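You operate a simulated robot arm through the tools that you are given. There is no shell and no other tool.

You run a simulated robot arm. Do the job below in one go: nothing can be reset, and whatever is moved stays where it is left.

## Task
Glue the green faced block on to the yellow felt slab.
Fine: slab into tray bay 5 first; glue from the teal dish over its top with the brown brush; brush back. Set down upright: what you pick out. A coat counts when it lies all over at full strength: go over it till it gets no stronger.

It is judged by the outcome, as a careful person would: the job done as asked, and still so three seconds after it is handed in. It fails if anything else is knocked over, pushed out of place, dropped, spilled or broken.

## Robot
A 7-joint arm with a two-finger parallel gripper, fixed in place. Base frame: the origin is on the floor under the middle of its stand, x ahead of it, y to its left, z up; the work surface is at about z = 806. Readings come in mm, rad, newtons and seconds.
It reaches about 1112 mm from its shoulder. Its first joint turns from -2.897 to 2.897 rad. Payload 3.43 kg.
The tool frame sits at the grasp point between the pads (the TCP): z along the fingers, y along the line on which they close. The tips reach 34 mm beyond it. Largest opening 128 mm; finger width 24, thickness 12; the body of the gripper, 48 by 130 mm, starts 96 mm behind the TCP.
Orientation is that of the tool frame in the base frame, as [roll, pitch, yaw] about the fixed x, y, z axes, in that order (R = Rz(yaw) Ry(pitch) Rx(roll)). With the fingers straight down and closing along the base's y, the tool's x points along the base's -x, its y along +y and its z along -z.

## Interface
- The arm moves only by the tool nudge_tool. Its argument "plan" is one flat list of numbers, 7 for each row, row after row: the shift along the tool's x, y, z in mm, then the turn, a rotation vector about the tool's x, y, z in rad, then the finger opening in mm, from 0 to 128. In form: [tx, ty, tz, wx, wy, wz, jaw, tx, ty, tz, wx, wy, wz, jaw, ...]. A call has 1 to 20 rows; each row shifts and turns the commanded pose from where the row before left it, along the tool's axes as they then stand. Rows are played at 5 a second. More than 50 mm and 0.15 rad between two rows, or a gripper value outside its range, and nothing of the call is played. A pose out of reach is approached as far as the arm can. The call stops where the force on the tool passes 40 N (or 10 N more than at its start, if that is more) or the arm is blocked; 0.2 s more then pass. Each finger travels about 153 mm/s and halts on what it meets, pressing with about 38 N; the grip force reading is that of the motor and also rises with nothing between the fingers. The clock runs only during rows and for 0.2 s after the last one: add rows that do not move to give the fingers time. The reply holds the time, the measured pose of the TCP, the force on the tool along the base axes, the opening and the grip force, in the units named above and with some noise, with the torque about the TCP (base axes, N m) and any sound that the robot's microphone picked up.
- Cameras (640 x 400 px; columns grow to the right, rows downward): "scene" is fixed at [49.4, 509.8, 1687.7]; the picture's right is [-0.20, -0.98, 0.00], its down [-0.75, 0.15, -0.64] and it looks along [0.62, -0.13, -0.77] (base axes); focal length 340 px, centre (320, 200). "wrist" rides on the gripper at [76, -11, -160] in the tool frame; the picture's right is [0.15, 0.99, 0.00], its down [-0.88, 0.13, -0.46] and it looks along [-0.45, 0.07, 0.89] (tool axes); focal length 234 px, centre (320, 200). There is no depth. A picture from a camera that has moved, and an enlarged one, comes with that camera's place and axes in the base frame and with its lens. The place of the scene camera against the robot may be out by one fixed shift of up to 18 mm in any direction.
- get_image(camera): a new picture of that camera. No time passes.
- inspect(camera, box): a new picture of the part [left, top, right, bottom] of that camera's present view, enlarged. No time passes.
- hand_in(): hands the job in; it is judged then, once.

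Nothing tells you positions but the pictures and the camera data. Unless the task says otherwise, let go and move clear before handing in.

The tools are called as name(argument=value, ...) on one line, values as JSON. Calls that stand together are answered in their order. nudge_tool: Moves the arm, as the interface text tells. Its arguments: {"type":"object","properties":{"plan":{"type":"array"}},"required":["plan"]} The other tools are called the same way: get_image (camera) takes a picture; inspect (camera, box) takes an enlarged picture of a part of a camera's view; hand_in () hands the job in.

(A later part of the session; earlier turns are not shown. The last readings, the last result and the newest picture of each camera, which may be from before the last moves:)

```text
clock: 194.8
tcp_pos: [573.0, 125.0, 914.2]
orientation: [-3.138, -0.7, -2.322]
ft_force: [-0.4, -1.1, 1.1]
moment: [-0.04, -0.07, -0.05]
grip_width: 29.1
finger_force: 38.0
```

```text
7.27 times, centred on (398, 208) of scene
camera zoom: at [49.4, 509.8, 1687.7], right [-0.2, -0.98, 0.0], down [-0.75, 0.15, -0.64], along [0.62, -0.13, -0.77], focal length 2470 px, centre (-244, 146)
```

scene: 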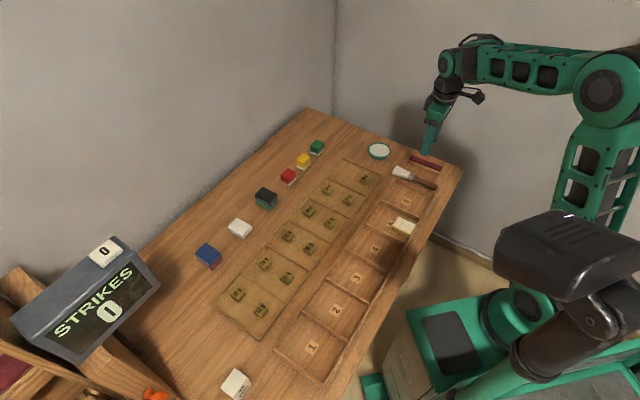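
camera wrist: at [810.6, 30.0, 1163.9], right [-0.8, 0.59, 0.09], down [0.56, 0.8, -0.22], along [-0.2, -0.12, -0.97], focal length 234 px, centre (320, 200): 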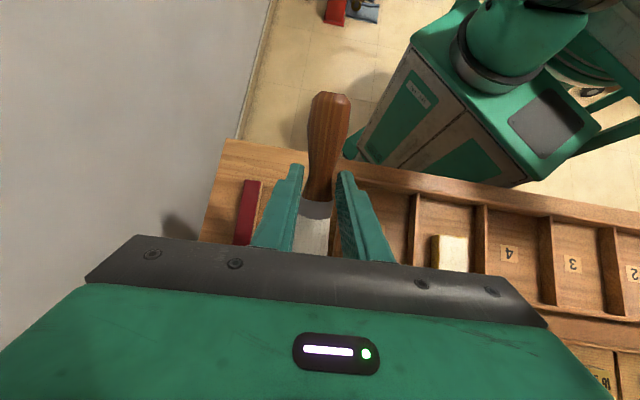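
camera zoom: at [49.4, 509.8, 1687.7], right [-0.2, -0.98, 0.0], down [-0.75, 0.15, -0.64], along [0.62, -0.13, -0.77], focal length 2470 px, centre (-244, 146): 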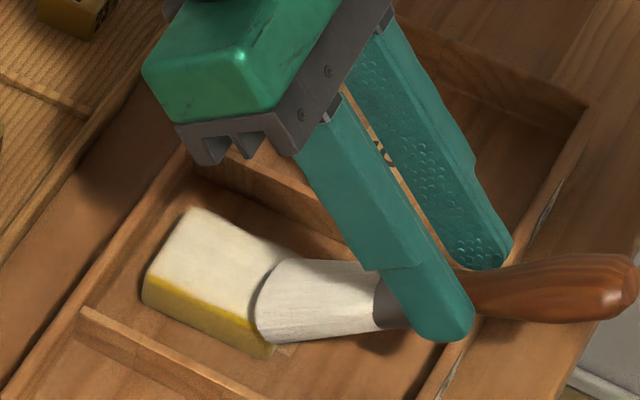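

nudge_tool(plan=[-0.3, 0, 0.4, 0, 0, 0, 10, 0, 0, 0, 0, 0, 0, 10, 0, 0, 0, 0, 0, 0, 10])

nudge_tool(plan=[2.3, 0, 1.93, 0, 0, 0, 10, 0, 0, 0, 0, 0, 0, 10])

nudge_tool(plan=[5.2, 0, -6.1, 0, 0, 0, 10, 5.2, 0, -6.1, 0, 0, 0, 10, 13, 0, 10.9, 0, 0, 0, 10, 13, 0, 10.9, 0, 0, 0, 10, 0, 0, 0, 0, 0, 0, 10])

inspect(camera="scene", box=[375, 200, 405, 228])

```text
clock: 195.6
tcp_pos: [572.9, 124.4, 914.7]
orientation: [-3.138, -0.7, -2.319]
ft_force: [-1.4, -0.4, 0.8]
moment: [0.02, 0.0, -0.01]
grip_width: 28.7
finger_force: 38.5
```

```text
clock: 196.2
tcp_pos: [570.3, 122.8, 914.9]
orientation: [-3.138, -0.7, -2.319]
ft_force: [0.0, 0.5, -0.8]
moment: [-0.02, 0.0, 0.01]
grip_width: 29.1
finger_force: 38.0
```

```text
clock: 197.4
tcp_pos: [547.6, 96.9, 930.7]
orientation: [-3.138, -0.701, -2.319]
ft_force: [0.6, -0.8, 0.5]
moment: [-0.03, 0.01, 0.03]
grip_width: 28.6
finger_force: 37.8
```

```text
14.29 times, centred on (390, 214) of scene
camera zoom: at [49.4, 509.8, 1687.7], right [-0.2, -0.98, 0.0], down [-0.75, 0.15, -0.64], along [0.62, -0.13, -0.77], focal length 4851 px, centre (-680, 0)
```

zoom: 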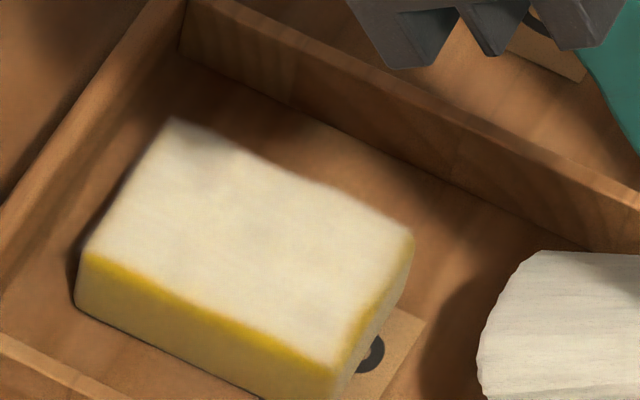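

The near edge improved. I'll dab once more near the bay-6 corner of that edge.

nudge_tool(plan=[-13, -8, -10.9, 0, 0, 0, 10, -13, -8, -10.9, 0, 0, 0, 10, -2.7, 0, -2.25, 0, 0, 0, 10, -7.7, 0, 9.2, 0, 0, 0, 10, 0, 0, 0, 0, 0, 0, 10])

inspect(camera="scene", box=[360, 180, 435, 235])

```text
clock: 198.6
tcp_pos: [585.4, 113.7, 918.3]
orientation: [-3.138, -0.699, -2.32]
ft_force: [1.8, 0.4, -0.9]
moment: [-0.01, 0.02, 0.01]
grip_width: 29.2
finger_force: 38.2
```

```text
7.27 times, centred on (398, 208) of scene
camera zoom: at [49.4, 509.8, 1687.7], right [-0.2, -0.98, 0.0], down [-0.75, 0.15, -0.64], along [0.62, -0.13, -0.77], focal length 2470 px, centre (-244, 146)
```

zoom: 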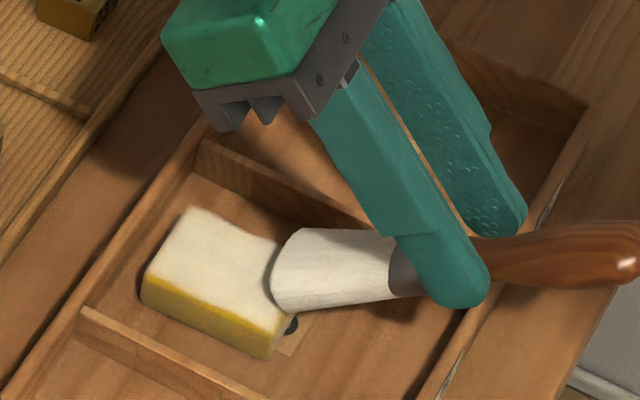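

nudge_tool(plan=[-1.3, 0, 1.53, 0, 0, 0, 10, 0, 0, 0, 0, 0, 0, 10])

nudge_tool(plan=[-0.5, 0, 0.6, 0, 0, 0, 10, 0, 0, 0, 0, 0, 0, 10])

```text
clock: 199.2
tcp_pos: [585.2, 112.8, 915.7]
orientation: [-3.138, -0.701, -2.322]
ft_force: [0.4, -0.1, 0.4]
moment: [0.0, -0.02, 0.0]
grip_width: 29.0
finger_force: 37.5
```

```text
clock: 199.8
tcp_pos: [584.1, 113.7, 914.7]
orientation: [-3.137, -0.699, -2.322]
ft_force: [0.5, -1.5, -0.3]
moment: [-0.04, -0.01, -0.06]
grip_width: 28.9
finger_force: 37.8
```

nudge_tool(plan=[-0.5, 0, 0.6, 0, 0, 0, 10, 0, 0, 0, 0, 0, 0, 10])

nudge_tool(plan=[-0.4, 0, 0.45, 0, 0, 0, 10, 0, 0, 0, 0, 0, 0, 10])

```text
clock: 200.4
tcp_pos: [584.8, 113.4, 914.7]
orientation: [-3.139, -0.7, -2.323]
ft_force: [-1.4, -1.7, 1.8]
moment: [-0.02, -0.03, 0.01]
grip_width: 28.5
finger_force: 38.2
```

```text
clock: 201.0
tcp_pos: [584.4, 113.7, 912.8]
orientation: [-3.14, -0.699, -2.319]
ft_force: [-0.7, -0.7, 1.6]
moment: [-0.03, 0.0, -0.01]
grip_width: 28.9
finger_force: 38.4
```

nudge_tool(plan=[1.0, 0, -1.2, 0, 0, 0, 10, -3.8, 0, -3.2, 0, 0, 0, 10, 0, 0, 0, 0, 0, 0, 10])

nudge_tool(plan=[3.8, 0, 3.2, 0, 0, 0, 10, 2.3, 0, 1.93, 0, 0, 0, 10, 0, 0, 0, 0, 0, 0, 10])

nudge_tool(plan=[5.2, 0, -6.1, 0, 0, 0, 10, 13, 0, -15.4, 0, 0, 0, 10, 13, 0, 10.9, 0, 0, 0, 10, 13, 0, 10.9, 0, 0, 0, 10, 0, 0, 0, 0, 0, 0, 10])

inspect(camera="scene", box=[375, 200, 405, 228])

```text
clock: 201.8
tcp_pos: [587.3, 117.3, 916.1]
orientation: [-3.139, -0.702, -2.322]
ft_force: [0.6, 0.1, -1.0]
moment: [-0.03, -0.06, 0.01]
grip_width: 29.0
finger_force: 37.9
```

```text
clock: 202.6
tcp_pos: [581.5, 111.8, 915.1]
orientation: [-3.138, -0.699, -2.322]
ft_force: [-0.3, 0.0, 0.1]
moment: [-0.01, 0.01, 0.0]
grip_width: 29.0
finger_force: 38.1
```

```text
clock: 203.8
tcp_pos: [558.2, 86.0, 944.3]
orientation: [-3.136, -0.7, -2.319]
ft_force: [-0.2, 0.5, -0.1]
moment: [0.0, 0.01, 0.01]
grip_width: 28.7
finger_force: 37.9
```

```text
14.29 times, centred on (390, 214) of scene
camera zoom: at [49.4, 509.8, 1687.7], right [-0.2, -0.98, 0.0], down [-0.75, 0.15, -0.64], along [0.62, -0.13, -0.77], focal length 4851 px, centre (-680, 0)
```

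zoom: 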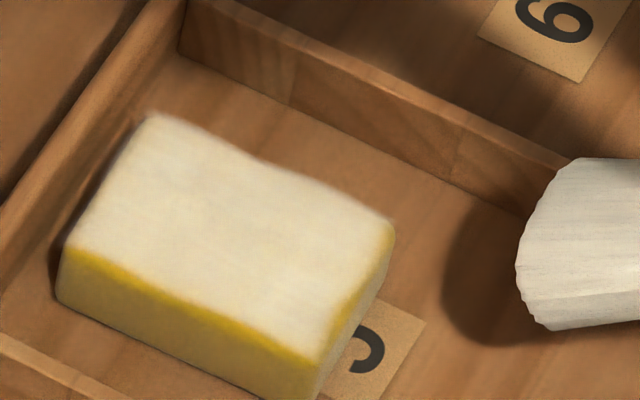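

There's still about a 2 mm yellow rim at the near edge. I'll place the tip on it in the middle and push the other way (towards the far wall), so the bristles work that edge.

nudge_tool(plan=[-16.6, 3.9, -13.9, 0, 0, 0, 10, -16.5, 3.8, -13.9, 0, 0, 0, 10, -16.7, 0, 19.9, 0, 0, 0, 10, 0, 0, 0, 0, 0, 0, 10])

inspect(camera="scene", box=[360, 180, 435, 235])

```text
clock: 204.8
tcp_pos: [584.4, 124.4, 917.8]
orientation: [-3.138, -0.702, -2.322]
ft_force: [-0.4, -0.3, -0.2]
moment: [0.07, 0.0, 0.03]
grip_width: 28.7
finger_force: 37.7
```

```text
7.27 times, centred on (398, 208) of scene
camera zoom: at [49.4, 509.8, 1687.7], right [-0.2, -0.98, 0.0], down [-0.75, 0.15, -0.64], along [0.62, -0.13, -0.77], focal length 2470 px, centre (-244, 146)
```

zoom: 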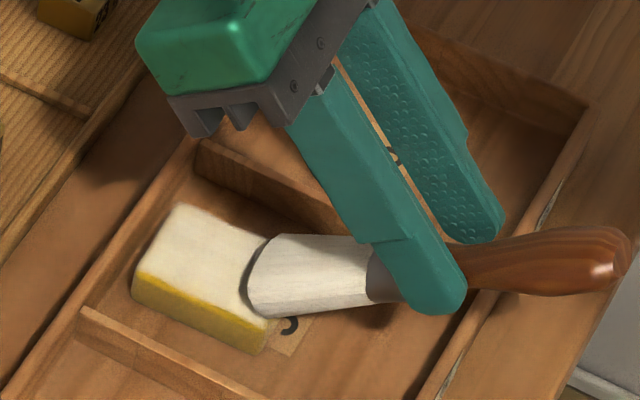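

nudge_tool(plan=[-1.0, 0, 1.2, 0, 0, 0, 10, 0, 0, 0, 0, 0, 0, 10])

nudge_tool(plan=[-0.5, 0, 0.6, 0, 0, 0, 10, 0, 0, 0, 0, 0, 0, 10])

```text
clock: 205.4
tcp_pos: [583.2, 123.3, 916.7]
orientation: [-3.138, -0.699, -2.322]
ft_force: [-0.6, -0.9, 1.3]
moment: [-0.04, 0.0, 0.01]
grip_width: 28.7
finger_force: 37.9
```

```text
clock: 206.0
tcp_pos: [582.4, 123.9, 917.1]
orientation: [-3.137, -0.7, -2.321]
ft_force: [-1.3, -1.0, 3.9]
moment: [-0.01, 0.0, 0.02]
grip_width: 28.6
finger_force: 38.2
```

Contact at 4 N. I'll push slowly towards the far wall.

nudge_tool(plan=[-0.2, 0, 0.25, 0, 0, 0, 10, -2.3, 0, -1.93, 0, 0, 0, 10, -2.3, 0, -1.93, 0, 0, 0, 10, -2.3, 0, -1.93, 0, 0, 0, 10, -2.3, 0, -1.93, 0, 0, 0, 10])

inspect(camera="scene", box=[360, 180, 435, 235])

```text
clock: 207.2
tcp_pos: [590.0, 129.6, 915.9]
orientation: [-3.141, -0.704, -2.324]
ft_force: [-20.1, -15.9, 12.6]
moment: [-1.14, 1.29, -0.16]
grip_width: 28.5
finger_force: 37.7
```

```text
7.27 times, centred on (398, 208) of scene
camera zoom: at [49.4, 509.8, 1687.7], right [-0.2, -0.98, 0.0], down [-0.75, 0.15, -0.64], along [0.62, -0.13, -0.77], focal length 2470 px, centre (-244, 146)
```

zoom: 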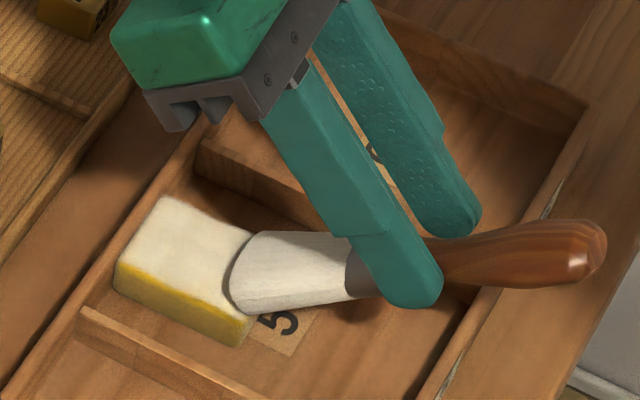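

The slab is now at the far wall and the tip is pressing its edge (25 N), so I'll back off, raise slightly and glide up onto the top.

nudge_tool(plan=[2.3, 0, 1.93, 0, 0, 0, 10, 1.0, 0, -1.2, 0, 0, 0, 10, 0, 0, 0, 0, 0, 0, 10])

nudge_tool(plan=[-1.5, 0, -1.3, 0, 0, 0, 10, -1.5, 0, -1.3, 0, 0, 0, 10, 0, 0, 0, 0, 0, 0, 10])

```text
clock: 208.0
tcp_pos: [589.8, 129.0, 917.9]
orientation: [-3.137, -0.698, -2.321]
ft_force: [-5.0, -5.3, 3.3]
moment: [-0.33, 0.25, -0.07]
grip_width: 28.6
finger_force: 37.8
```

```text
clock: 208.8
tcp_pos: [590.2, 131.0, 918.2]
orientation: [-3.137, -0.702, -2.324]
ft_force: [-18.1, -18.6, 17.2]
moment: [-1.25, 1.06, -0.3]
grip_width: 28.8
finger_force: 37.7
```

nudge_tool(plan=[2.7, 0, 2.25, 0, 0, 0, 10, 1.6, 0, -1.9, 0, 0, 0, 10, 0, 0, 0, 0, 0, 0, 10])

nudge_tool(plan=[-2.3, 0, -1.93, 0, 0, 0, 10, -2.3, 0, -1.93, 0, 0, 0, 10, 0, 0, 0, 0, 0, 0, 10])

inspect(camera="scene", box=[360, 180, 435, 235])

```text
clock: 209.6
tcp_pos: [590.0, 130.9, 920.0]
orientation: [-3.137, -0.699, -2.321]
ft_force: [-0.5, 0.9, -0.4]
moment: [-0.02, 0.0, 0.01]
grip_width: 28.7
finger_force: 37.9
```

```text
clock: 210.4
tcp_pos: [593.0, 134.5, 919.5]
orientation: [-3.139, -0.701, -2.321]
ft_force: [-0.1, 0.4, 0.4]
moment: [-0.02, 0.01, -0.01]
grip_width: 28.9
finger_force: 38.2
```

```text
7.27 times, centred on (398, 208) of scene
camera zoom: at [49.4, 509.8, 1687.7], right [-0.2, -0.98, 0.0], down [-0.75, 0.15, -0.64], along [0.62, -0.13, -0.77], focal length 2470 px, centre (-244, 146)
```

zoom: 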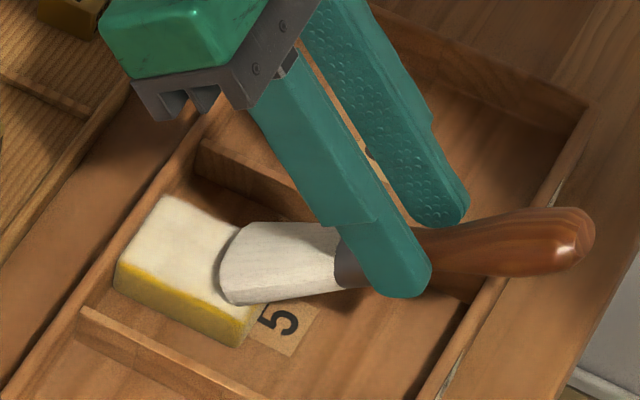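

nudge_tool(plan=[-0.5, 0, 0.6, 0, 0, 0, 10, 0, 0, 0, 0, 0, 0, 10])

nudge_tool(plan=[-0.4, 0, 0.45, 0, 0, 0, 10, 0, 0, 0, 0, 0, 0, 10])

```text
clock: 211.0
tcp_pos: [593.2, 134.5, 918.8]
orientation: [-3.139, -0.699, -2.322]
ft_force: [0.3, -0.5, 0.8]
moment: [0.06, -0.01, 0.0]
grip_width: 28.8
finger_force: 37.9
```

```text
clock: 211.6
tcp_pos: [593.1, 133.5, 918.3]
orientation: [-3.138, -0.7, -2.321]
ft_force: [-1.1, -0.5, 6.4]
moment: [0.18, -0.11, 0.02]
grip_width: 28.7
finger_force: 38.3
```

nudge_tool(plan=[2.3, 0, 1.93, 0, 0, 0, 10, 2.3, 0, 1.93, 0, 0, 0, 10, 2.3, 0, 1.93, 0, 0, 0, 10, 0, 0, 0, 0, 0, 0, 10])

inspect(camera="scene", box=[360, 180, 435, 235])

```text
clock: 212.6
tcp_pos: [586.9, 127.2, 917.4]
orientation: [-3.138, -0.701, -2.321]
ft_force: [0.0, -0.5, 1.7]
moment: [0.02, -0.06, -0.01]
grip_width: 28.9
finger_force: 37.7
```

```text
7.27 times, centred on (398, 208) of scene
camera zoom: at [49.4, 509.8, 1687.7], right [-0.2, -0.98, 0.0], down [-0.75, 0.15, -0.64], along [0.62, -0.13, -0.77], focal length 2470 px, centre (-244, 146)
```

zoom: 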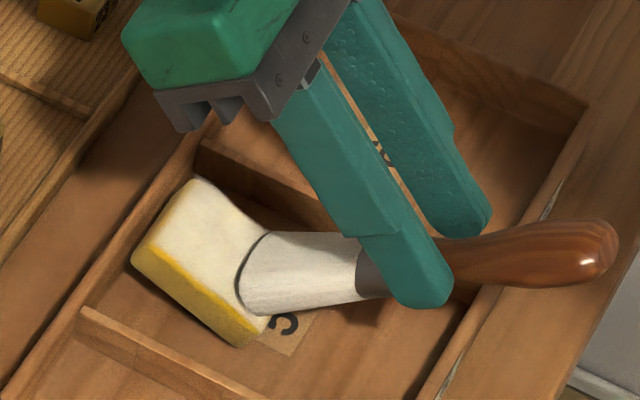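

Pressing that close to the edge is tipping the slab up, so I'll lift the brush slowly to let it settle flat.

nudge_tool(plan=[0.65, 0, -0.77, 0, 0, 0, 10, 0.65, 0, -0.77, 0, 0, 0, 10, 0.65, 0, -0.77, 0, 0, 0, 10, 1.3, 0, -1.5, 0, 0, 0, 10, 2.6, 0, -3, 0, 0, 0, 10, 6.5, 0, -7.7, 0, 0, 0, 10, 0, 0, 0, 0, 0, 0, 10])

inspect(camera="scene", box=[360, 180, 435, 235])

```text
clock: 214.2
tcp_pos: [587.8, 127.9, 937.1]
orientation: [-3.138, -0.7, -2.321]
ft_force: [0.2, -0.7, -0.1]
moment: [0.01, -0.04, 0.05]
grip_width: 28.7
finger_force: 38.0
```

```text
7.27 times, centred on (398, 208) of scene
camera zoom: at [49.4, 509.8, 1687.7], right [-0.2, -0.98, 0.0], down [-0.75, 0.15, -0.64], along [0.62, -0.13, -0.77], focal length 2470 px, centre (-244, 146)
```

zoom: 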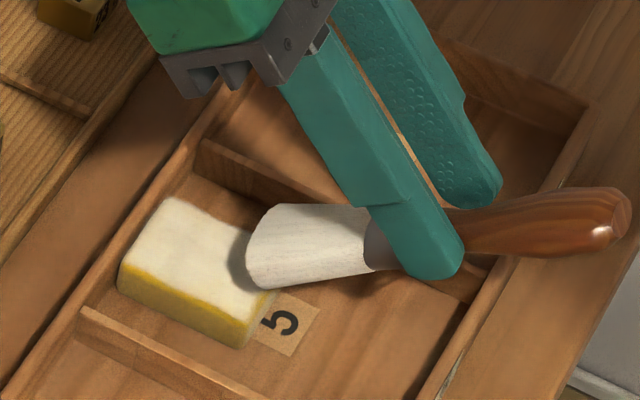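

It settled flat. I'll move the brush clear and check the near edge.

nudge_tool(plan=[16, 0, -19, 0, 0, 0, 10, 16, 0, -19, 0, 0, 0, 10, 23, 0, 19.3, 0, 0, 0, 10, 0, 0, 0, 0, 0, 0, 10])

inspect(camera="scene", box=[372, 200, 402, 230])

get_image(camera="wrist")

```text
clock: 215.2
tcp_pos: [566.6, 106.8, 986.4]
orientation: [-3.138, -0.699, -2.32]
ft_force: [0.5, 0.1, -0.7]
moment: [-0.01, -0.02, 0.02]
grip_width: 29.2
finger_force: 38.2
```

```text
13.33 times, centred on (387, 215) of scene
camera zoom: at [49.4, 509.8, 1687.7], right [-0.2, -0.98, 0.0], down [-0.75, 0.15, -0.64], along [0.62, -0.13, -0.77], focal length 4528 px, centre (-573, 0)
```

zoom: 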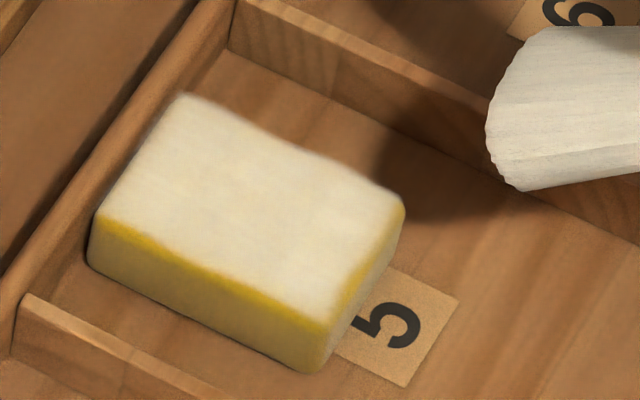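

```text
taken
camera wrist: at [603.8, 131.6, 1157.2], right [-0.8, 0.59, 0.09], down [0.56, 0.8, -0.22], along [-0.2, -0.12, -0.97], focal length 234 px, centre (320, 200)
```

wrist: 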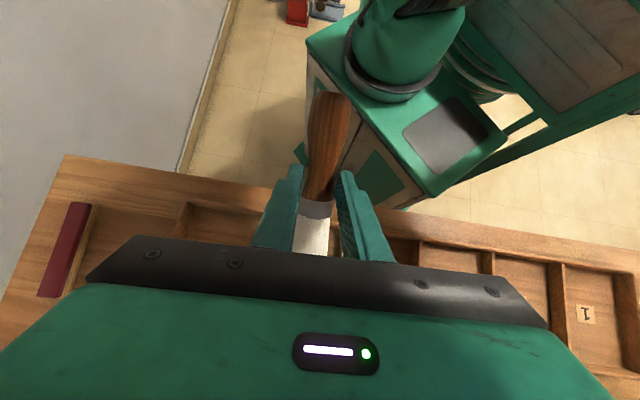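

The coat now reaches the near edge like the other sides. Time to return the brush: level it, move over its place and measure its pitch.

nudge_tool(plan=[0, 0, 0, 0, -0.15, 0, 10, 0, 0, 0, 0, -0.15, 0, 10, 0, 0, 0, 0, -0.15, 0, 10, 0, 0, 0, 0, -0.15, 0, 10, -11.2, -36.65, -1.13, 0, 0, 0, 10, -11.2, -36.65, -1.13, 0, 0, 0, 10, -11.2, -36.65, -1.13, 0, 0, 0, 10, -11.2, -36.65, -1.13, 0, 0, 0, 10, -11.2, -36.65, -1.13, 0, 0, 0, 10, -11.2, -36.65, -1.13, 0, 0, 0, 10, 0, 0, 0, 0, 0, 0, 10, 0, 0, 0, 0, 0, 0, 10])

inspect(camera="scene", box=[395, 122, 455, 166])

get_image(camera="wrist")

```text
clock: 217.8
tcp_pos: [775.3, 5.4, 987.7]
orientation: [-3.137, -0.1, -2.317]
ft_force: [1.0, 0.6, -0.9]
moment: [-0.01, -0.02, -0.01]
grip_width: 28.8
finger_force: 37.9
```

```text
9.09 times, centred on (425, 144) of scene
camera zoom: at [49.4, 509.8, 1687.7], right [-0.2, -0.98, 0.0], down [-0.75, 0.15, -0.64], along [0.62, -0.13, -0.77], focal length 3087 px, centre (-634, 709)
```

zoom: 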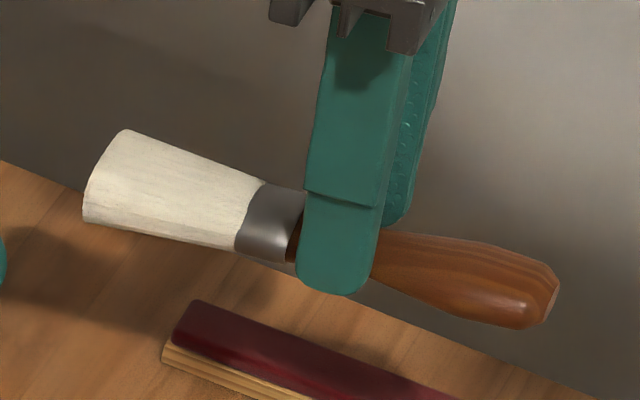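

```text
taken
camera wrist: at [741.5, -44.9, 1154.0], right [-0.82, 0.57, 0.01], down [0.53, 0.77, 0.37], along [0.2, 0.31, -0.93], focal length 234 px, centre (320, 200)
```

wrist: 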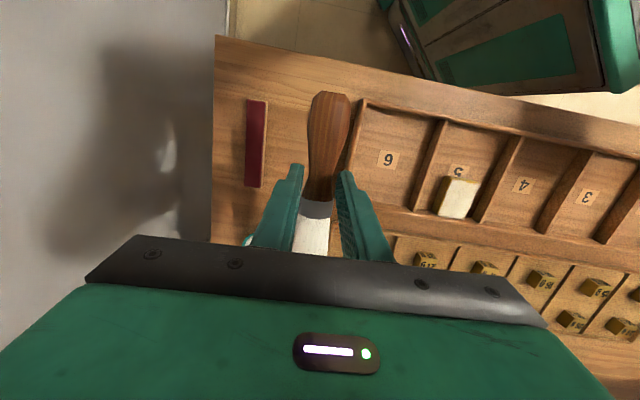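

The brush now points slightly tip-down in the grip, so I'll set the tool to about -0.04 rad, which levels it, and descend.

nudge_tool(plan=[3.4, 0, 0, 0, -0.14, 0, 10, 1.6, 0, 39.9, 0, 0, 0, 10, 1.6, 0, 39.9, 0, 0, 0, 10, 1.6, 0, 38, 0, 0, 0, 10, 0, 0, 0, 0, 0, 0, 10, 0, 0, 0, 0, 0, 0, 10])

inspect(camera="scene", box=[385, 145, 445, 189])

get_image(camera="wrist")

```text
clock: 219.2
tcp_pos: [772.1, 3.4, 869.8]
orientation: [-3.138, 0.039, -2.318]
ft_force: [0.0, 0.1, 0.1]
moment: [-0.01, 0.03, -0.02]
grip_width: 28.6
finger_force: 38.5
```

```text
9.09 times, centred on (415, 167) of scene
camera zoom: at [49.4, 509.8, 1687.7], right [-0.2, -0.98, 0.0], down [-0.75, 0.15, -0.64], along [0.62, -0.13, -0.77], focal length 3087 px, centre (-544, 500)
```

zoom: 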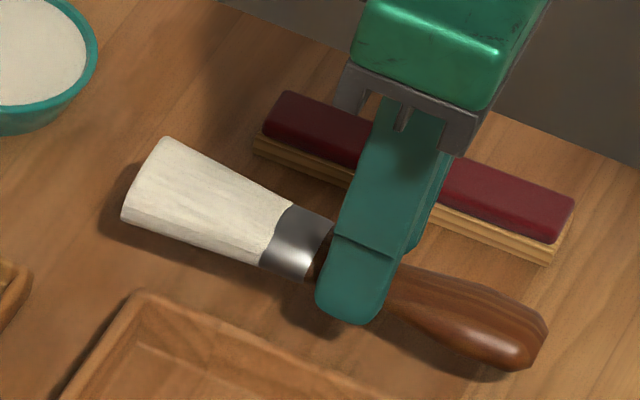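

```text
taken
camera wrist: at [722.6, -64.2, 1026.5], right [-0.82, 0.57, -0.01], down [0.49, 0.72, 0.49], along [0.28, 0.4, -0.87], focal length 234 px, centre (320, 200)
```

wrist: 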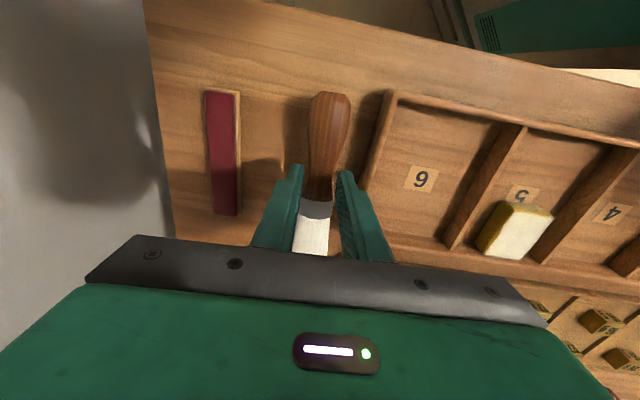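

Level again. Lowering to the bench.

nudge_tool(plan=[0.6, 0, 15, 0, 0, 0, 10, 0.3, 0, 7.5, 0, 0, 0, 10, 0, 0, 0, 0, 0, 0, 10])

inspect(camera="scene", box=[390, 158, 440, 195])

```text
clock: 220.0
tcp_pos: [771.3, 4.0, 847.0]
orientation: [-3.138, 0.041, -2.317]
ft_force: [-0.3, 0.2, 0.0]
moment: [-0.03, 0.01, 0.0]
grip_width: 28.7
finger_force: 37.7
```

```text
10.81 times, centred on (415, 176) of scene
camera zoom: at [49.4, 509.8, 1687.7], right [-0.2, -0.98, 0.0], down [-0.75, 0.15, -0.64], along [0.62, -0.13, -0.77], focal length 3671 px, centre (-707, 454)
```

zoom: 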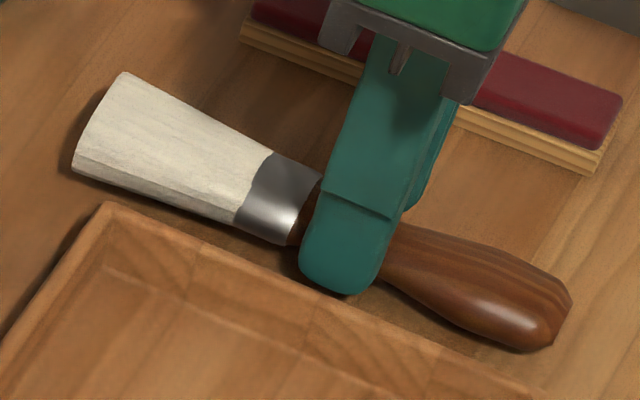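

nudge_tool(plan=[0, 0, 2, 0, 0.02, 0, 10, 0, 0, 0, 0, 0, 0, 10])

nudge_tool(plan=[0, 0, 1, 0, 0, 0, 10, 0, 0, 0, 0, 0, 0, 10])

inspect(camera="scene", box=[390, 158, 440, 195])

```text
clock: 220.6
tcp_pos: [771.3, 4.1, 846.1]
orientation: [-3.138, 0.019, -2.316]
ft_force: [-0.4, -0.5, -0.9]
moment: [0.0, 0.06, 0.0]
grip_width: 28.7
finger_force: 38.3
```

```text
clock: 221.2
tcp_pos: [771.8, 3.6, 844.6]
orientation: [-3.138, 0.019, -2.318]
ft_force: [-0.5, -0.8, -0.6]
moment: [-0.01, 0.04, -0.01]
grip_width: 28.9
finger_force: 37.7
```

```text
10.81 times, centred on (415, 176) of scene
camera zoom: at [49.4, 509.8, 1687.7], right [-0.2, -0.98, 0.0], down [-0.75, 0.15, -0.64], along [0.62, -0.13, -0.77], focal length 3671 px, centre (-707, 454)
```

zoom: 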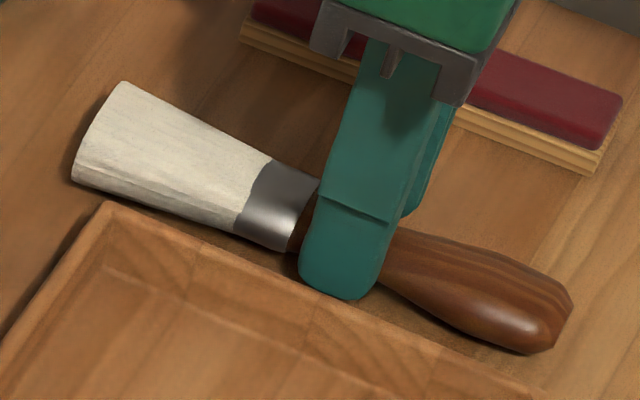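

nudge_tool(plan=[0, 0, 0.7, 0, 0, 0, 10, 0, 0, 0, 0, 0, 0, 10])

nudge_tool(plan=[0, 0, 0, 0, 0, 0, 36, 0, 0, 0, 0, 0, 0, 45, 0, 0, 0, 0, 0, 0, 45, 0, 0, -10, 0, 0, 0, 45, 0, 0, -30, 0, 0, 0, 45, 0, 0, -40, 0, -0.02, 0, 45, 0, 0, -40, 0, 0, 0, 50, 0, 0, -30, 0, 0, 0, 60, 0, 0, 0, 0, 0, 0, 60])

inspect(camera="scene", box=[390, 158, 440, 195])

get_image(camera="scene")

```text
clock: 221.8
tcp_pos: [771.5, 3.8, 843.8]
orientation: [-3.139, 0.019, -2.317]
ft_force: [-0.8, 0.0, -0.5]
moment: [-0.03, -0.04, -0.01]
grip_width: 28.9
finger_force: 38.3
```

```text
clock: 223.8
tcp_pos: [768.3, 0.6, 994.5]
orientation: [-3.138, 0.041, -2.318]
ft_force: [-0.1, 0.4, -0.6]
moment: [0.03, -0.01, 0.01]
grip_width: 60.0
finger_force: 0.1
```

```text
10.81 times, centred on (415, 176) of scene
camera zoom: at [49.4, 509.8, 1687.7], right [-0.2, -0.98, 0.0], down [-0.75, 0.15, -0.64], along [0.62, -0.13, -0.77], focal length 3671 px, centre (-707, 454)
```

zoom: 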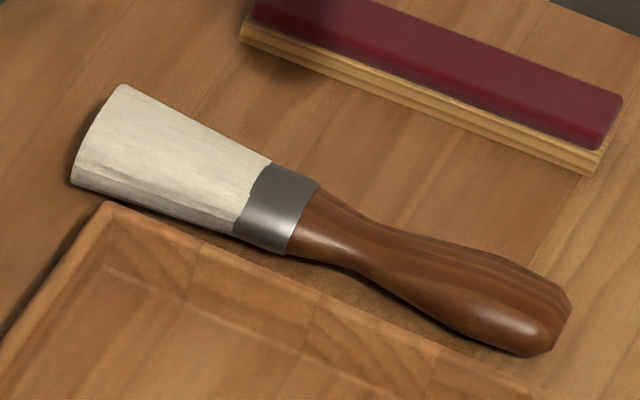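

```text
taken
```

scene: 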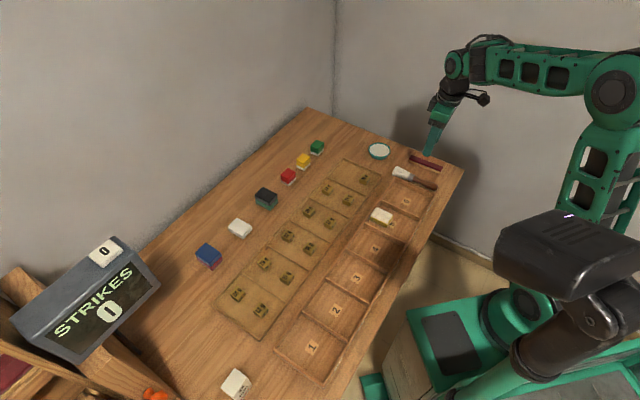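

The brush is back in its place. I'll level the tool and take a last look at the coat from above.

nudge_tool(plan=[0, 0, 0, 0, 0.04, 0, 60, -6.8, 36.1, 5.75, 0, 0, 0, 60, -6.8, 36.1, 5.75, 0, 0, 0, 60, -6.8, 36.1, 5.75, 0, 0, 0, 60, -6.8, 36.1, 5.75, 0, 0, 0, 60, -6.8, 36.1, 5.75, 0, 0, 0, 70, -6.8, 36.1, 5.75, 0, 0, 0, 80, 0, 0, 0, 0, 0, 0, 80, 0, 0, 0, 0, 0, 0, 80])

get_image(camera="wrist")

inspect(camera="wrist", box=[260, 70, 380, 190])

inspect(camera="wrist", box=[290, 105, 350, 165])

```text
clock: 225.8
tcp_pos: [636.1, 178.2, 959.1]
orientation: [-3.137, 0.0, -2.317]
ft_force: [0.5, -0.1, 0.1]
moment: [0.03, 0.0, -0.05]
grip_width: 80.1
finger_force: 0.0
```

```text
taken
camera wrist: at [591.8, 115.5, 1118.1], right [-0.82, 0.57, 0.0], down [0.5, 0.74, 0.46], along [0.26, 0.37, -0.89], focal length 234 px, centre (320, 200)
```

wrist: 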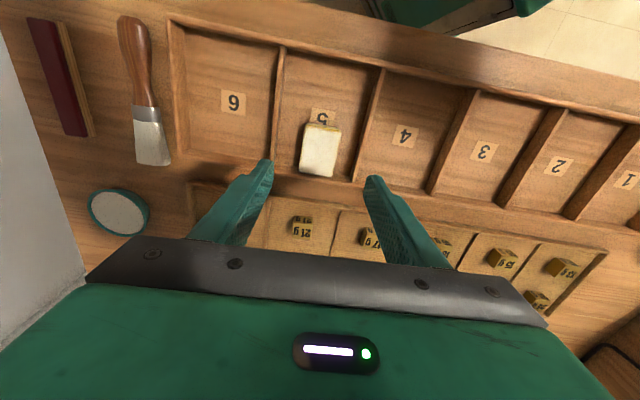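

```text
3.33 times, centred on (320, 130) of wrist
camera zoom: at [591.8, 115.5, 1118.1], right [-0.82, 0.57, 0.0], down [0.5, 0.74, 0.46], along [0.26, 0.37, -0.89], focal length 781 px, centre (320, 433)
```

zoom: 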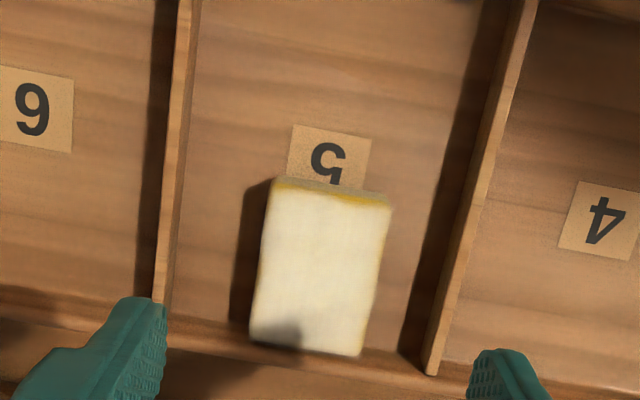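

```text
6.67 times, centred on (320, 135) of wrist
camera zoom: at [591.8, 115.5, 1118.1], right [-0.82, 0.57, 0.0], down [0.5, 0.74, 0.46], along [0.26, 0.37, -0.89], focal length 1561 px, centre (320, 633)
```

zoom: 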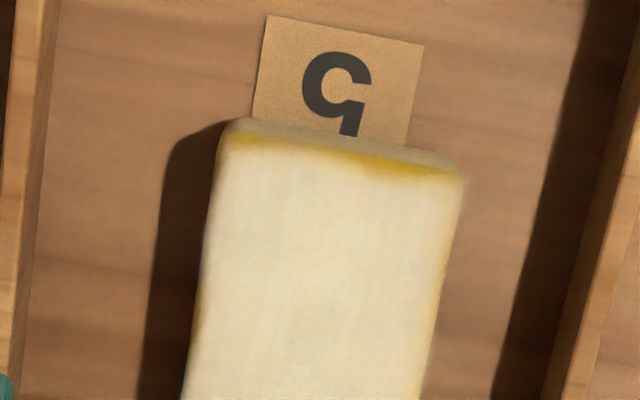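

The coat is even right to the rounded edges, and the slab centre is about (637, 181). Now for the green block: I'll move to where I can see it.

nudge_tool(plan=[-37.4, -18, -5.1, 0, 0, 0, 80, -37.4, -18, -5.1, 0, 0, 0, 80, -37.4, -18, -5.1, 0, 0, 0, 80, -37.4, -18, -5.1, 0, 0, 0, 80, -37.4, -18, -5.1, 0, 0, 0, 80, -37.4, -18, -5.1, 0, 0, 0, 80, -37.4, -18, -5.1, 0, 0, 0, 80, -37.4, -18, -5.1, 0, 0, 0, 80, 0, 0, 0, 0, 0, 0, 80, 0, 0, 0, 0, 0, 0, 80])

get_image(camera="wrist")

get_image(camera="scene")

```text
clock: 228.0
tcp_pos: [946.1, 297.8, 998.7]
orientation: [-3.137, 0.001, -2.317]
ft_force: [-0.4, -0.5, 0.5]
moment: [-0.02, -0.01, -0.02]
grip_width: 80.1
finger_force: 0.1
```

```text
taken
camera wrist: at [902.5, 235.7, 1159.2], right [-0.82, 0.57, 0.0], down [0.5, 0.74, 0.46], along [0.26, 0.37, -0.89], focal length 234 px, centre (320, 200)
```

wrist: 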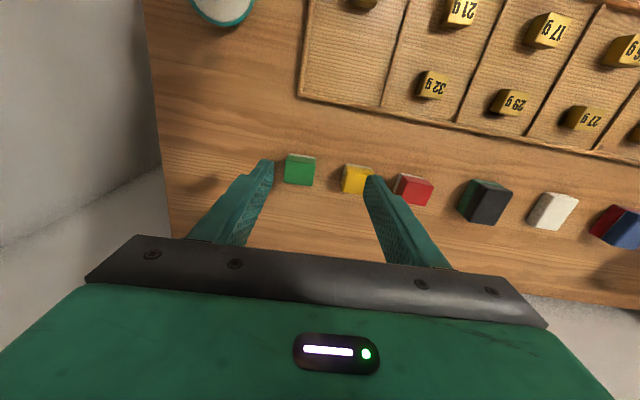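

```text
taken
```

scene: 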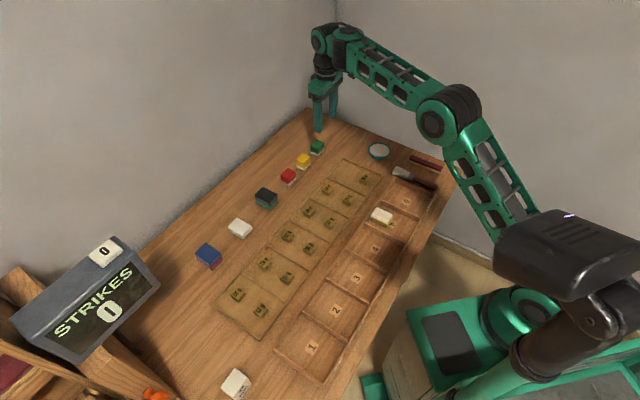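

The green block is in view with good reach. I'll enlarge it to measure.

inspect(camera="wrist", box=[270, 140, 340, 200])

inspect(camera="scene", box=[304, 136, 330, 162])

inspect(camera="wrist", box=[330, 150, 450, 230])

```text
6.67 times, centred on (305, 170) of wrist
camera zoom: at [902.5, 235.7, 1159.2], right [-0.82, 0.57, 0.0], down [0.5, 0.74, 0.46], along [0.26, 0.37, -0.89], focal length 1561 px, centre (420, 400)
```

zoom: 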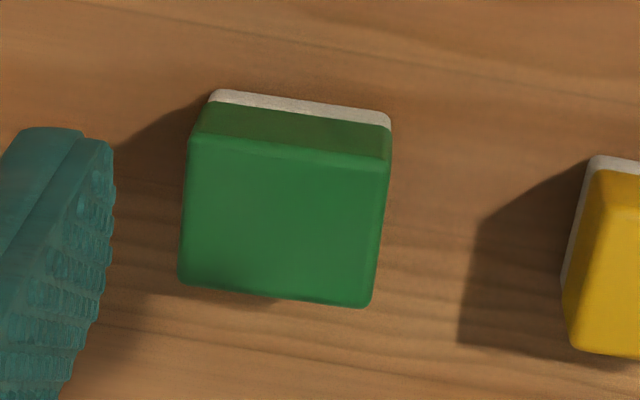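

```text
15.38 times, centred on (317, 149) of scene
camera zoom: at [49.4, 509.8, 1687.7], right [-0.2, -0.98, 0.0], down [-0.75, 0.15, -0.64], along [0.62, -0.13, -0.77], focal length 5225 px, centre (366, 985)
```

zoom: 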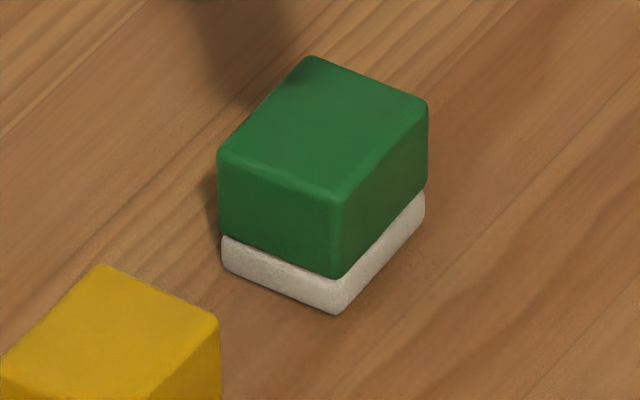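

```text
5.00 times, centred on (390, 190) of wrist
camera zoom: at [902.5, 235.7, 1159.2], right [-0.82, 0.57, 0.0], down [0.5, 0.74, 0.46], along [0.26, 0.37, -0.89], focal length 1171 px, centre (-30, 250)
```

zoom: 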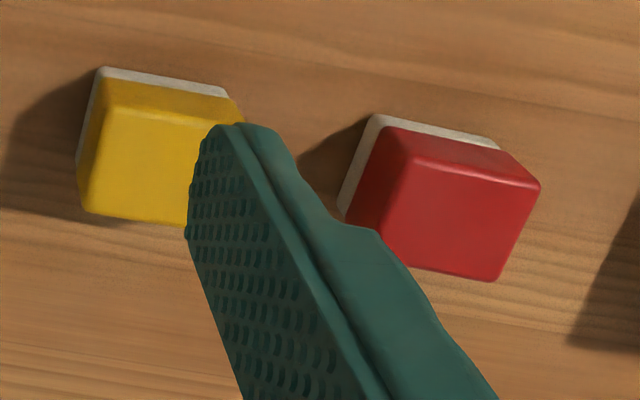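

The block is about 42×34×38 mm (green about 28 over white about 11), centred near (993, 318). I'll turn the gripper a quarter turn so it grips the 34 mm sides, with free space there and the long side ending up along the slab, then line up above it.

nudge_tool(plan=[0, 0, 0, 0, 0, 0.1428, 80, 0, 0, 0, 0, 0, 0.1428, 80, 0, 0, 0, 0, 0, 0.1428, 80, 0, 0, 0, 0, 0, 0.1428, 80, 0, 0, 0, 0, 0, 0.1428, 80, 0, 0, 0, 0, 0, 0.1428, 80, 0, 0, 0, 0, 0, 0.1428, 80, 0, 0, 0, 0, 0, 0.1428, 80, 0, 0, 0, 0, 0, 0.1428, 80, 0, 0, 0, 0, 0, 0.1428, 80, 0, 0, 0, 0, 0, 0.1428, 80, -10.4, 23.2, 0, 0, 0, 0, 80, -10.4, 23.2, 0, 0, 0, 0, 76, 0, 0, 0, 0, 0, 0, 76, 0, 0, 0, 0, 0, 0, 76])

get_image(camera="wrist")

get_image(camera="scene")

```text
clock: 231.2
tcp_pos: [981.6, 316.8, 995.9]
orientation: [-3.139, 0.001, 2.397]
ft_force: [-0.1, 0.6, -0.2]
moment: [0.01, -0.02, 0.01]
grip_width: 75.9
finger_force: 0.1
out of reach, approached as far as the arm can: row 13
```

```text
taken
camera wrist: at [918.5, 360.0, 1155.5], right [0.57, 0.82, 0.0], down [0.73, -0.5, 0.46], along [0.38, -0.26, -0.89], focal length 234 px, centre (320, 200)
```

wrist: 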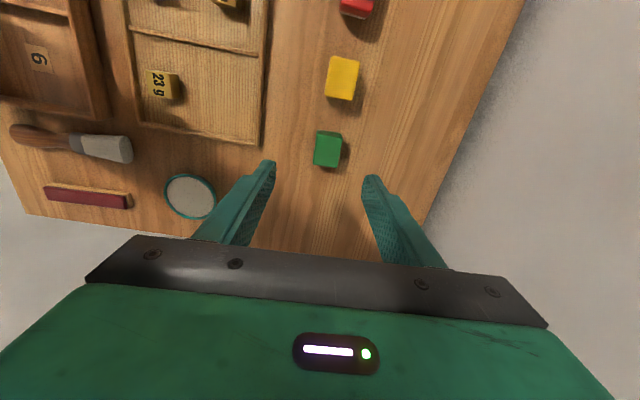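

```text
taken
```

scene: 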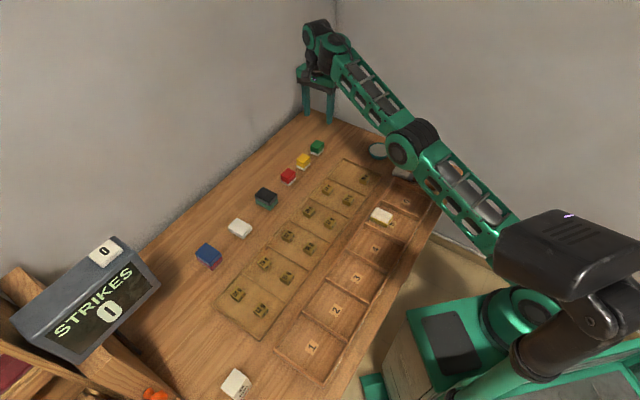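

Slightly out of reach at this height; lower down should reach further. I'll measure the block from here and then descend partway.

inspect(camera="wrist", box=[295, 120, 360, 180])

nudge_tool(plan=[0, 0, 30, 0, 0, 0, 76, 0, 0, 30, 0, 0, 0, 76, 0, 0, 0, 0, 0, 0, 76, 0, 0, 0, 0, 0, 0, 76])

get_image(camera="wrist")

inspect(camera="wrist", box=[290, 120, 370, 190])

```text
6.67 times, centred on (328, 150) of wrist
camera zoom: at [918.5, 360.0, 1155.5], right [0.57, 0.82, 0.0], down [0.73, -0.5, 0.46], along [0.38, -0.26, -0.89], focal length 1561 px, centre (270, 533)
```

zoom: 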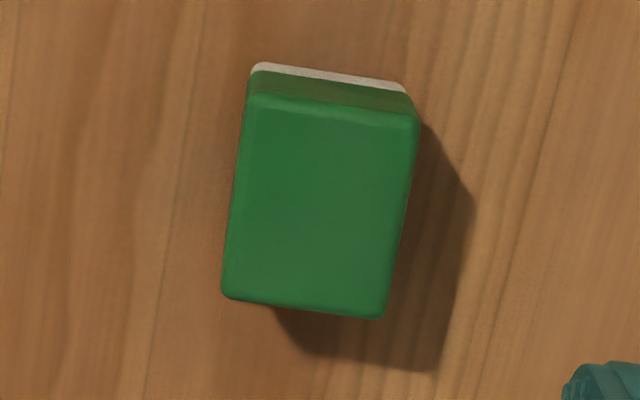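

```text
clock: 232.2
tcp_pos: [976.9, 314.4, 934.1]
orientation: [-3.141, 0.004, 2.396]
ft_force: [-0.1, -0.7, -0.8]
moment: [0.01, 0.0, 0.03]
grip_width: 76.2
finger_force: 0.1
```

```text
taken
camera wrist: at [913.6, 357.4, 1094.2], right [0.56, 0.83, 0.0], down [0.73, -0.5, 0.46], along [0.38, -0.26, -0.89], focal length 234 px, centre (320, 200)
```

wrist: 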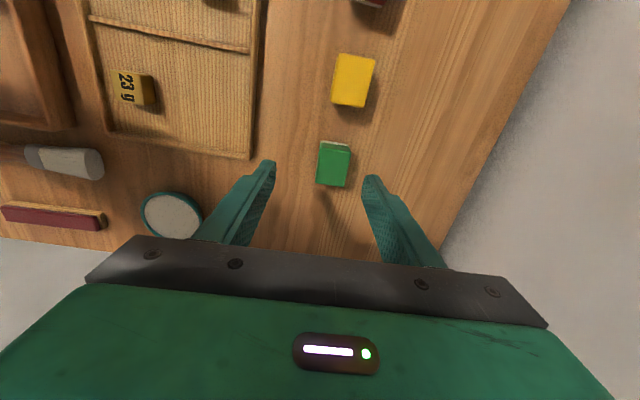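

```text
5.71 times, centred on (330, 155) of wrist
camera zoom: at [913.6, 357.4, 1094.2], right [0.56, 0.83, 0.0], down [0.73, -0.5, 0.46], along [0.38, -0.26, -0.89], focal length 1338 px, centre (263, 457)
```

zoom: 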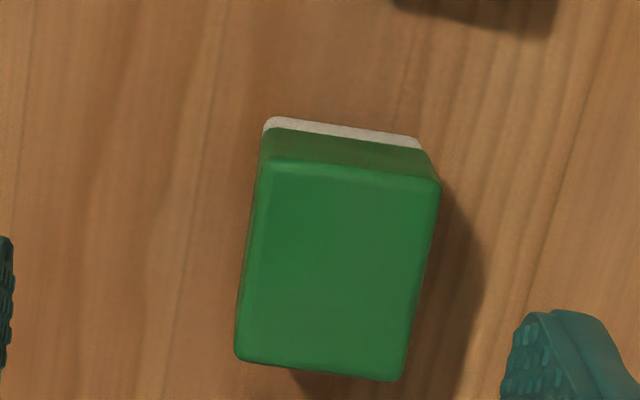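

Fully vertical this is at the edge of reach, so leaning the fingers outward is better. I'll back off a little, turn back to grip the ±row faces (138.7°) and lean the fingers 0.28 rad outward about the closing axis, which keeps the pads parallel to the block.

nudge_tool(plan=[13.5, -25.2, -26, 0, 0, 0, 76, 0, 0, 0, 0, 0, -0.1451, 76, 0, 0, 0, 0, 0, -0.1451, 76, 0, 0, 0, 0, 0, -0.1451, 76, 0, 0, 0, 0, 0, -0.1451, 76, 0, 0, 0, 0, 0, -0.1451, 76, 0, 0, 0, 0, 0, -0.1451, 76, 0, 0, 0, 0, 0, -0.1451, 76, 0, 0, 0, 0, 0, -0.1451, 76, 0, 0, 0, 0, 0, -0.1451, 76, 0, 0, 0, 0, 0, -0.1451, 76, 0, 0, 0, 0, 0, -0.1451, 76, 0, 0, 0, 0, -0.14, 0, 76, 0, 0, 0, 0, -0.14, 0, 70, 0, 0, 0, 0, 0, 0, 66, 0, 0, 0, 0, 0, 0, 66])

get_image(camera="wrist")

get_image(camera="scene")

```text
clock: 235.6
tcp_pos: [947.7, 302.9, 959.6]
orientation: [-3.138, 0.28, -2.291]
ft_force: [0.3, 0.2, 0.2]
moment: [0.0, 0.03, 0.0]
grip_width: 66.1
finger_force: 0.1
```

```text
taken
camera wrist: at [879.1, 208.1, 1092.2], right [-0.84, 0.55, -0.04], down [0.38, 0.63, 0.68], along [0.4, 0.55, -0.73], focal length 234 px, centre (320, 200)
```

wrist: 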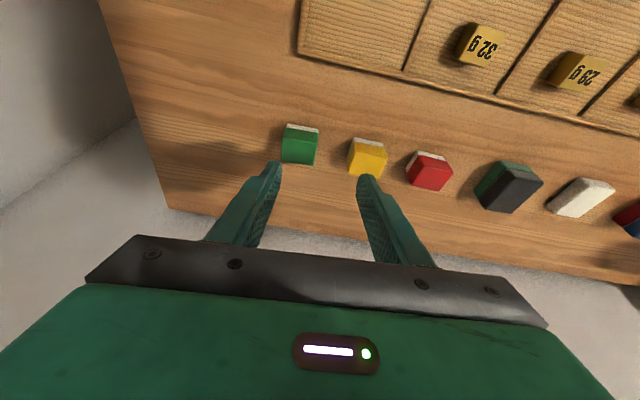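

```text
taken
```

scene: 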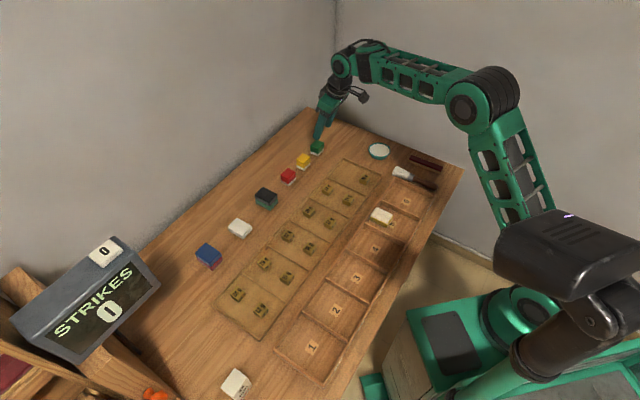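

inspect(camera="wrist", box=[265, 110, 335, 175])

```text
6.15 times, centred on (300, 142) of wrist
camera zoom: at [879.1, 208.1, 1092.2], right [-0.84, 0.55, -0.04], down [0.38, 0.63, 0.68], along [0.4, 0.55, -0.73], focal length 1441 px, centre (443, 554)
```

zoom: 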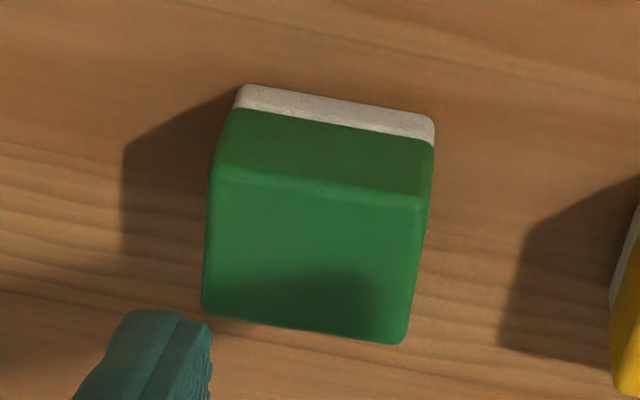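

Block centre is confirmed near (993, 318). I'll move above it with the leaning gripper and check.

nudge_tool(plan=[-9.75, -12.15, 31.2, 0, 0, 0, 66, -9.75, -12.15, 31.2, 0, 0, 0, 66, 0, 0, 0, 0, 0, 0, 66, 0, 0, 0, 0, 0, 0, 66])

get_image(camera="wrist")

inspect(camera="scene", box=[290, 115, 345, 170])

```text
clock: 236.6
tcp_pos: [991.9, 314.6, 904.9]
orientation: [-3.138, 0.28, -2.294]
ft_force: [0.4, -0.1, -0.1]
moment: [-0.01, 0.01, 0.02]
grip_width: 66.0
finger_force: 0.0
```

```text
taken
camera wrist: at [921.9, 219.9, 1037.5], right [-0.83, 0.55, -0.04], down [0.38, 0.63, 0.68], along [0.4, 0.55, -0.73], focal length 234 px, centre (320, 200)
```

wrist: 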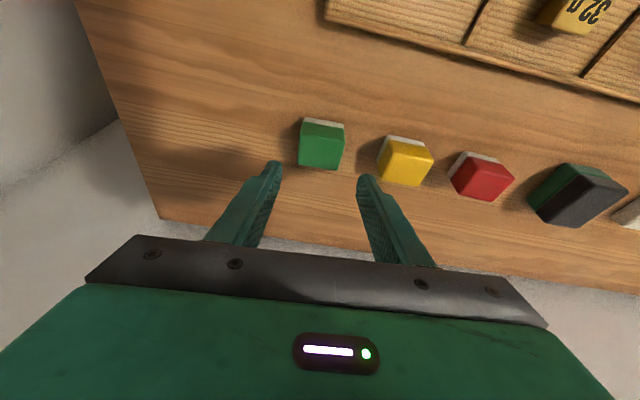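

```text
7.27 times, centred on (318, 142) of scene
camera zoom: at [49.4, 509.8, 1687.7], right [-0.2, -0.98, 0.0], down [-0.75, 0.15, -0.64], along [0.62, -0.13, -0.77], focal length 2470 px, centre (338, 618)
```

zoom: 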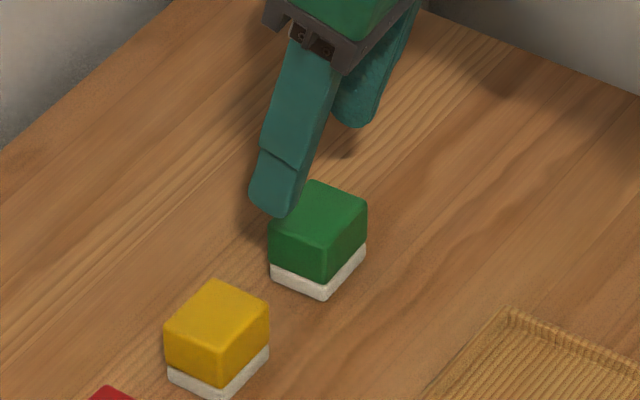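

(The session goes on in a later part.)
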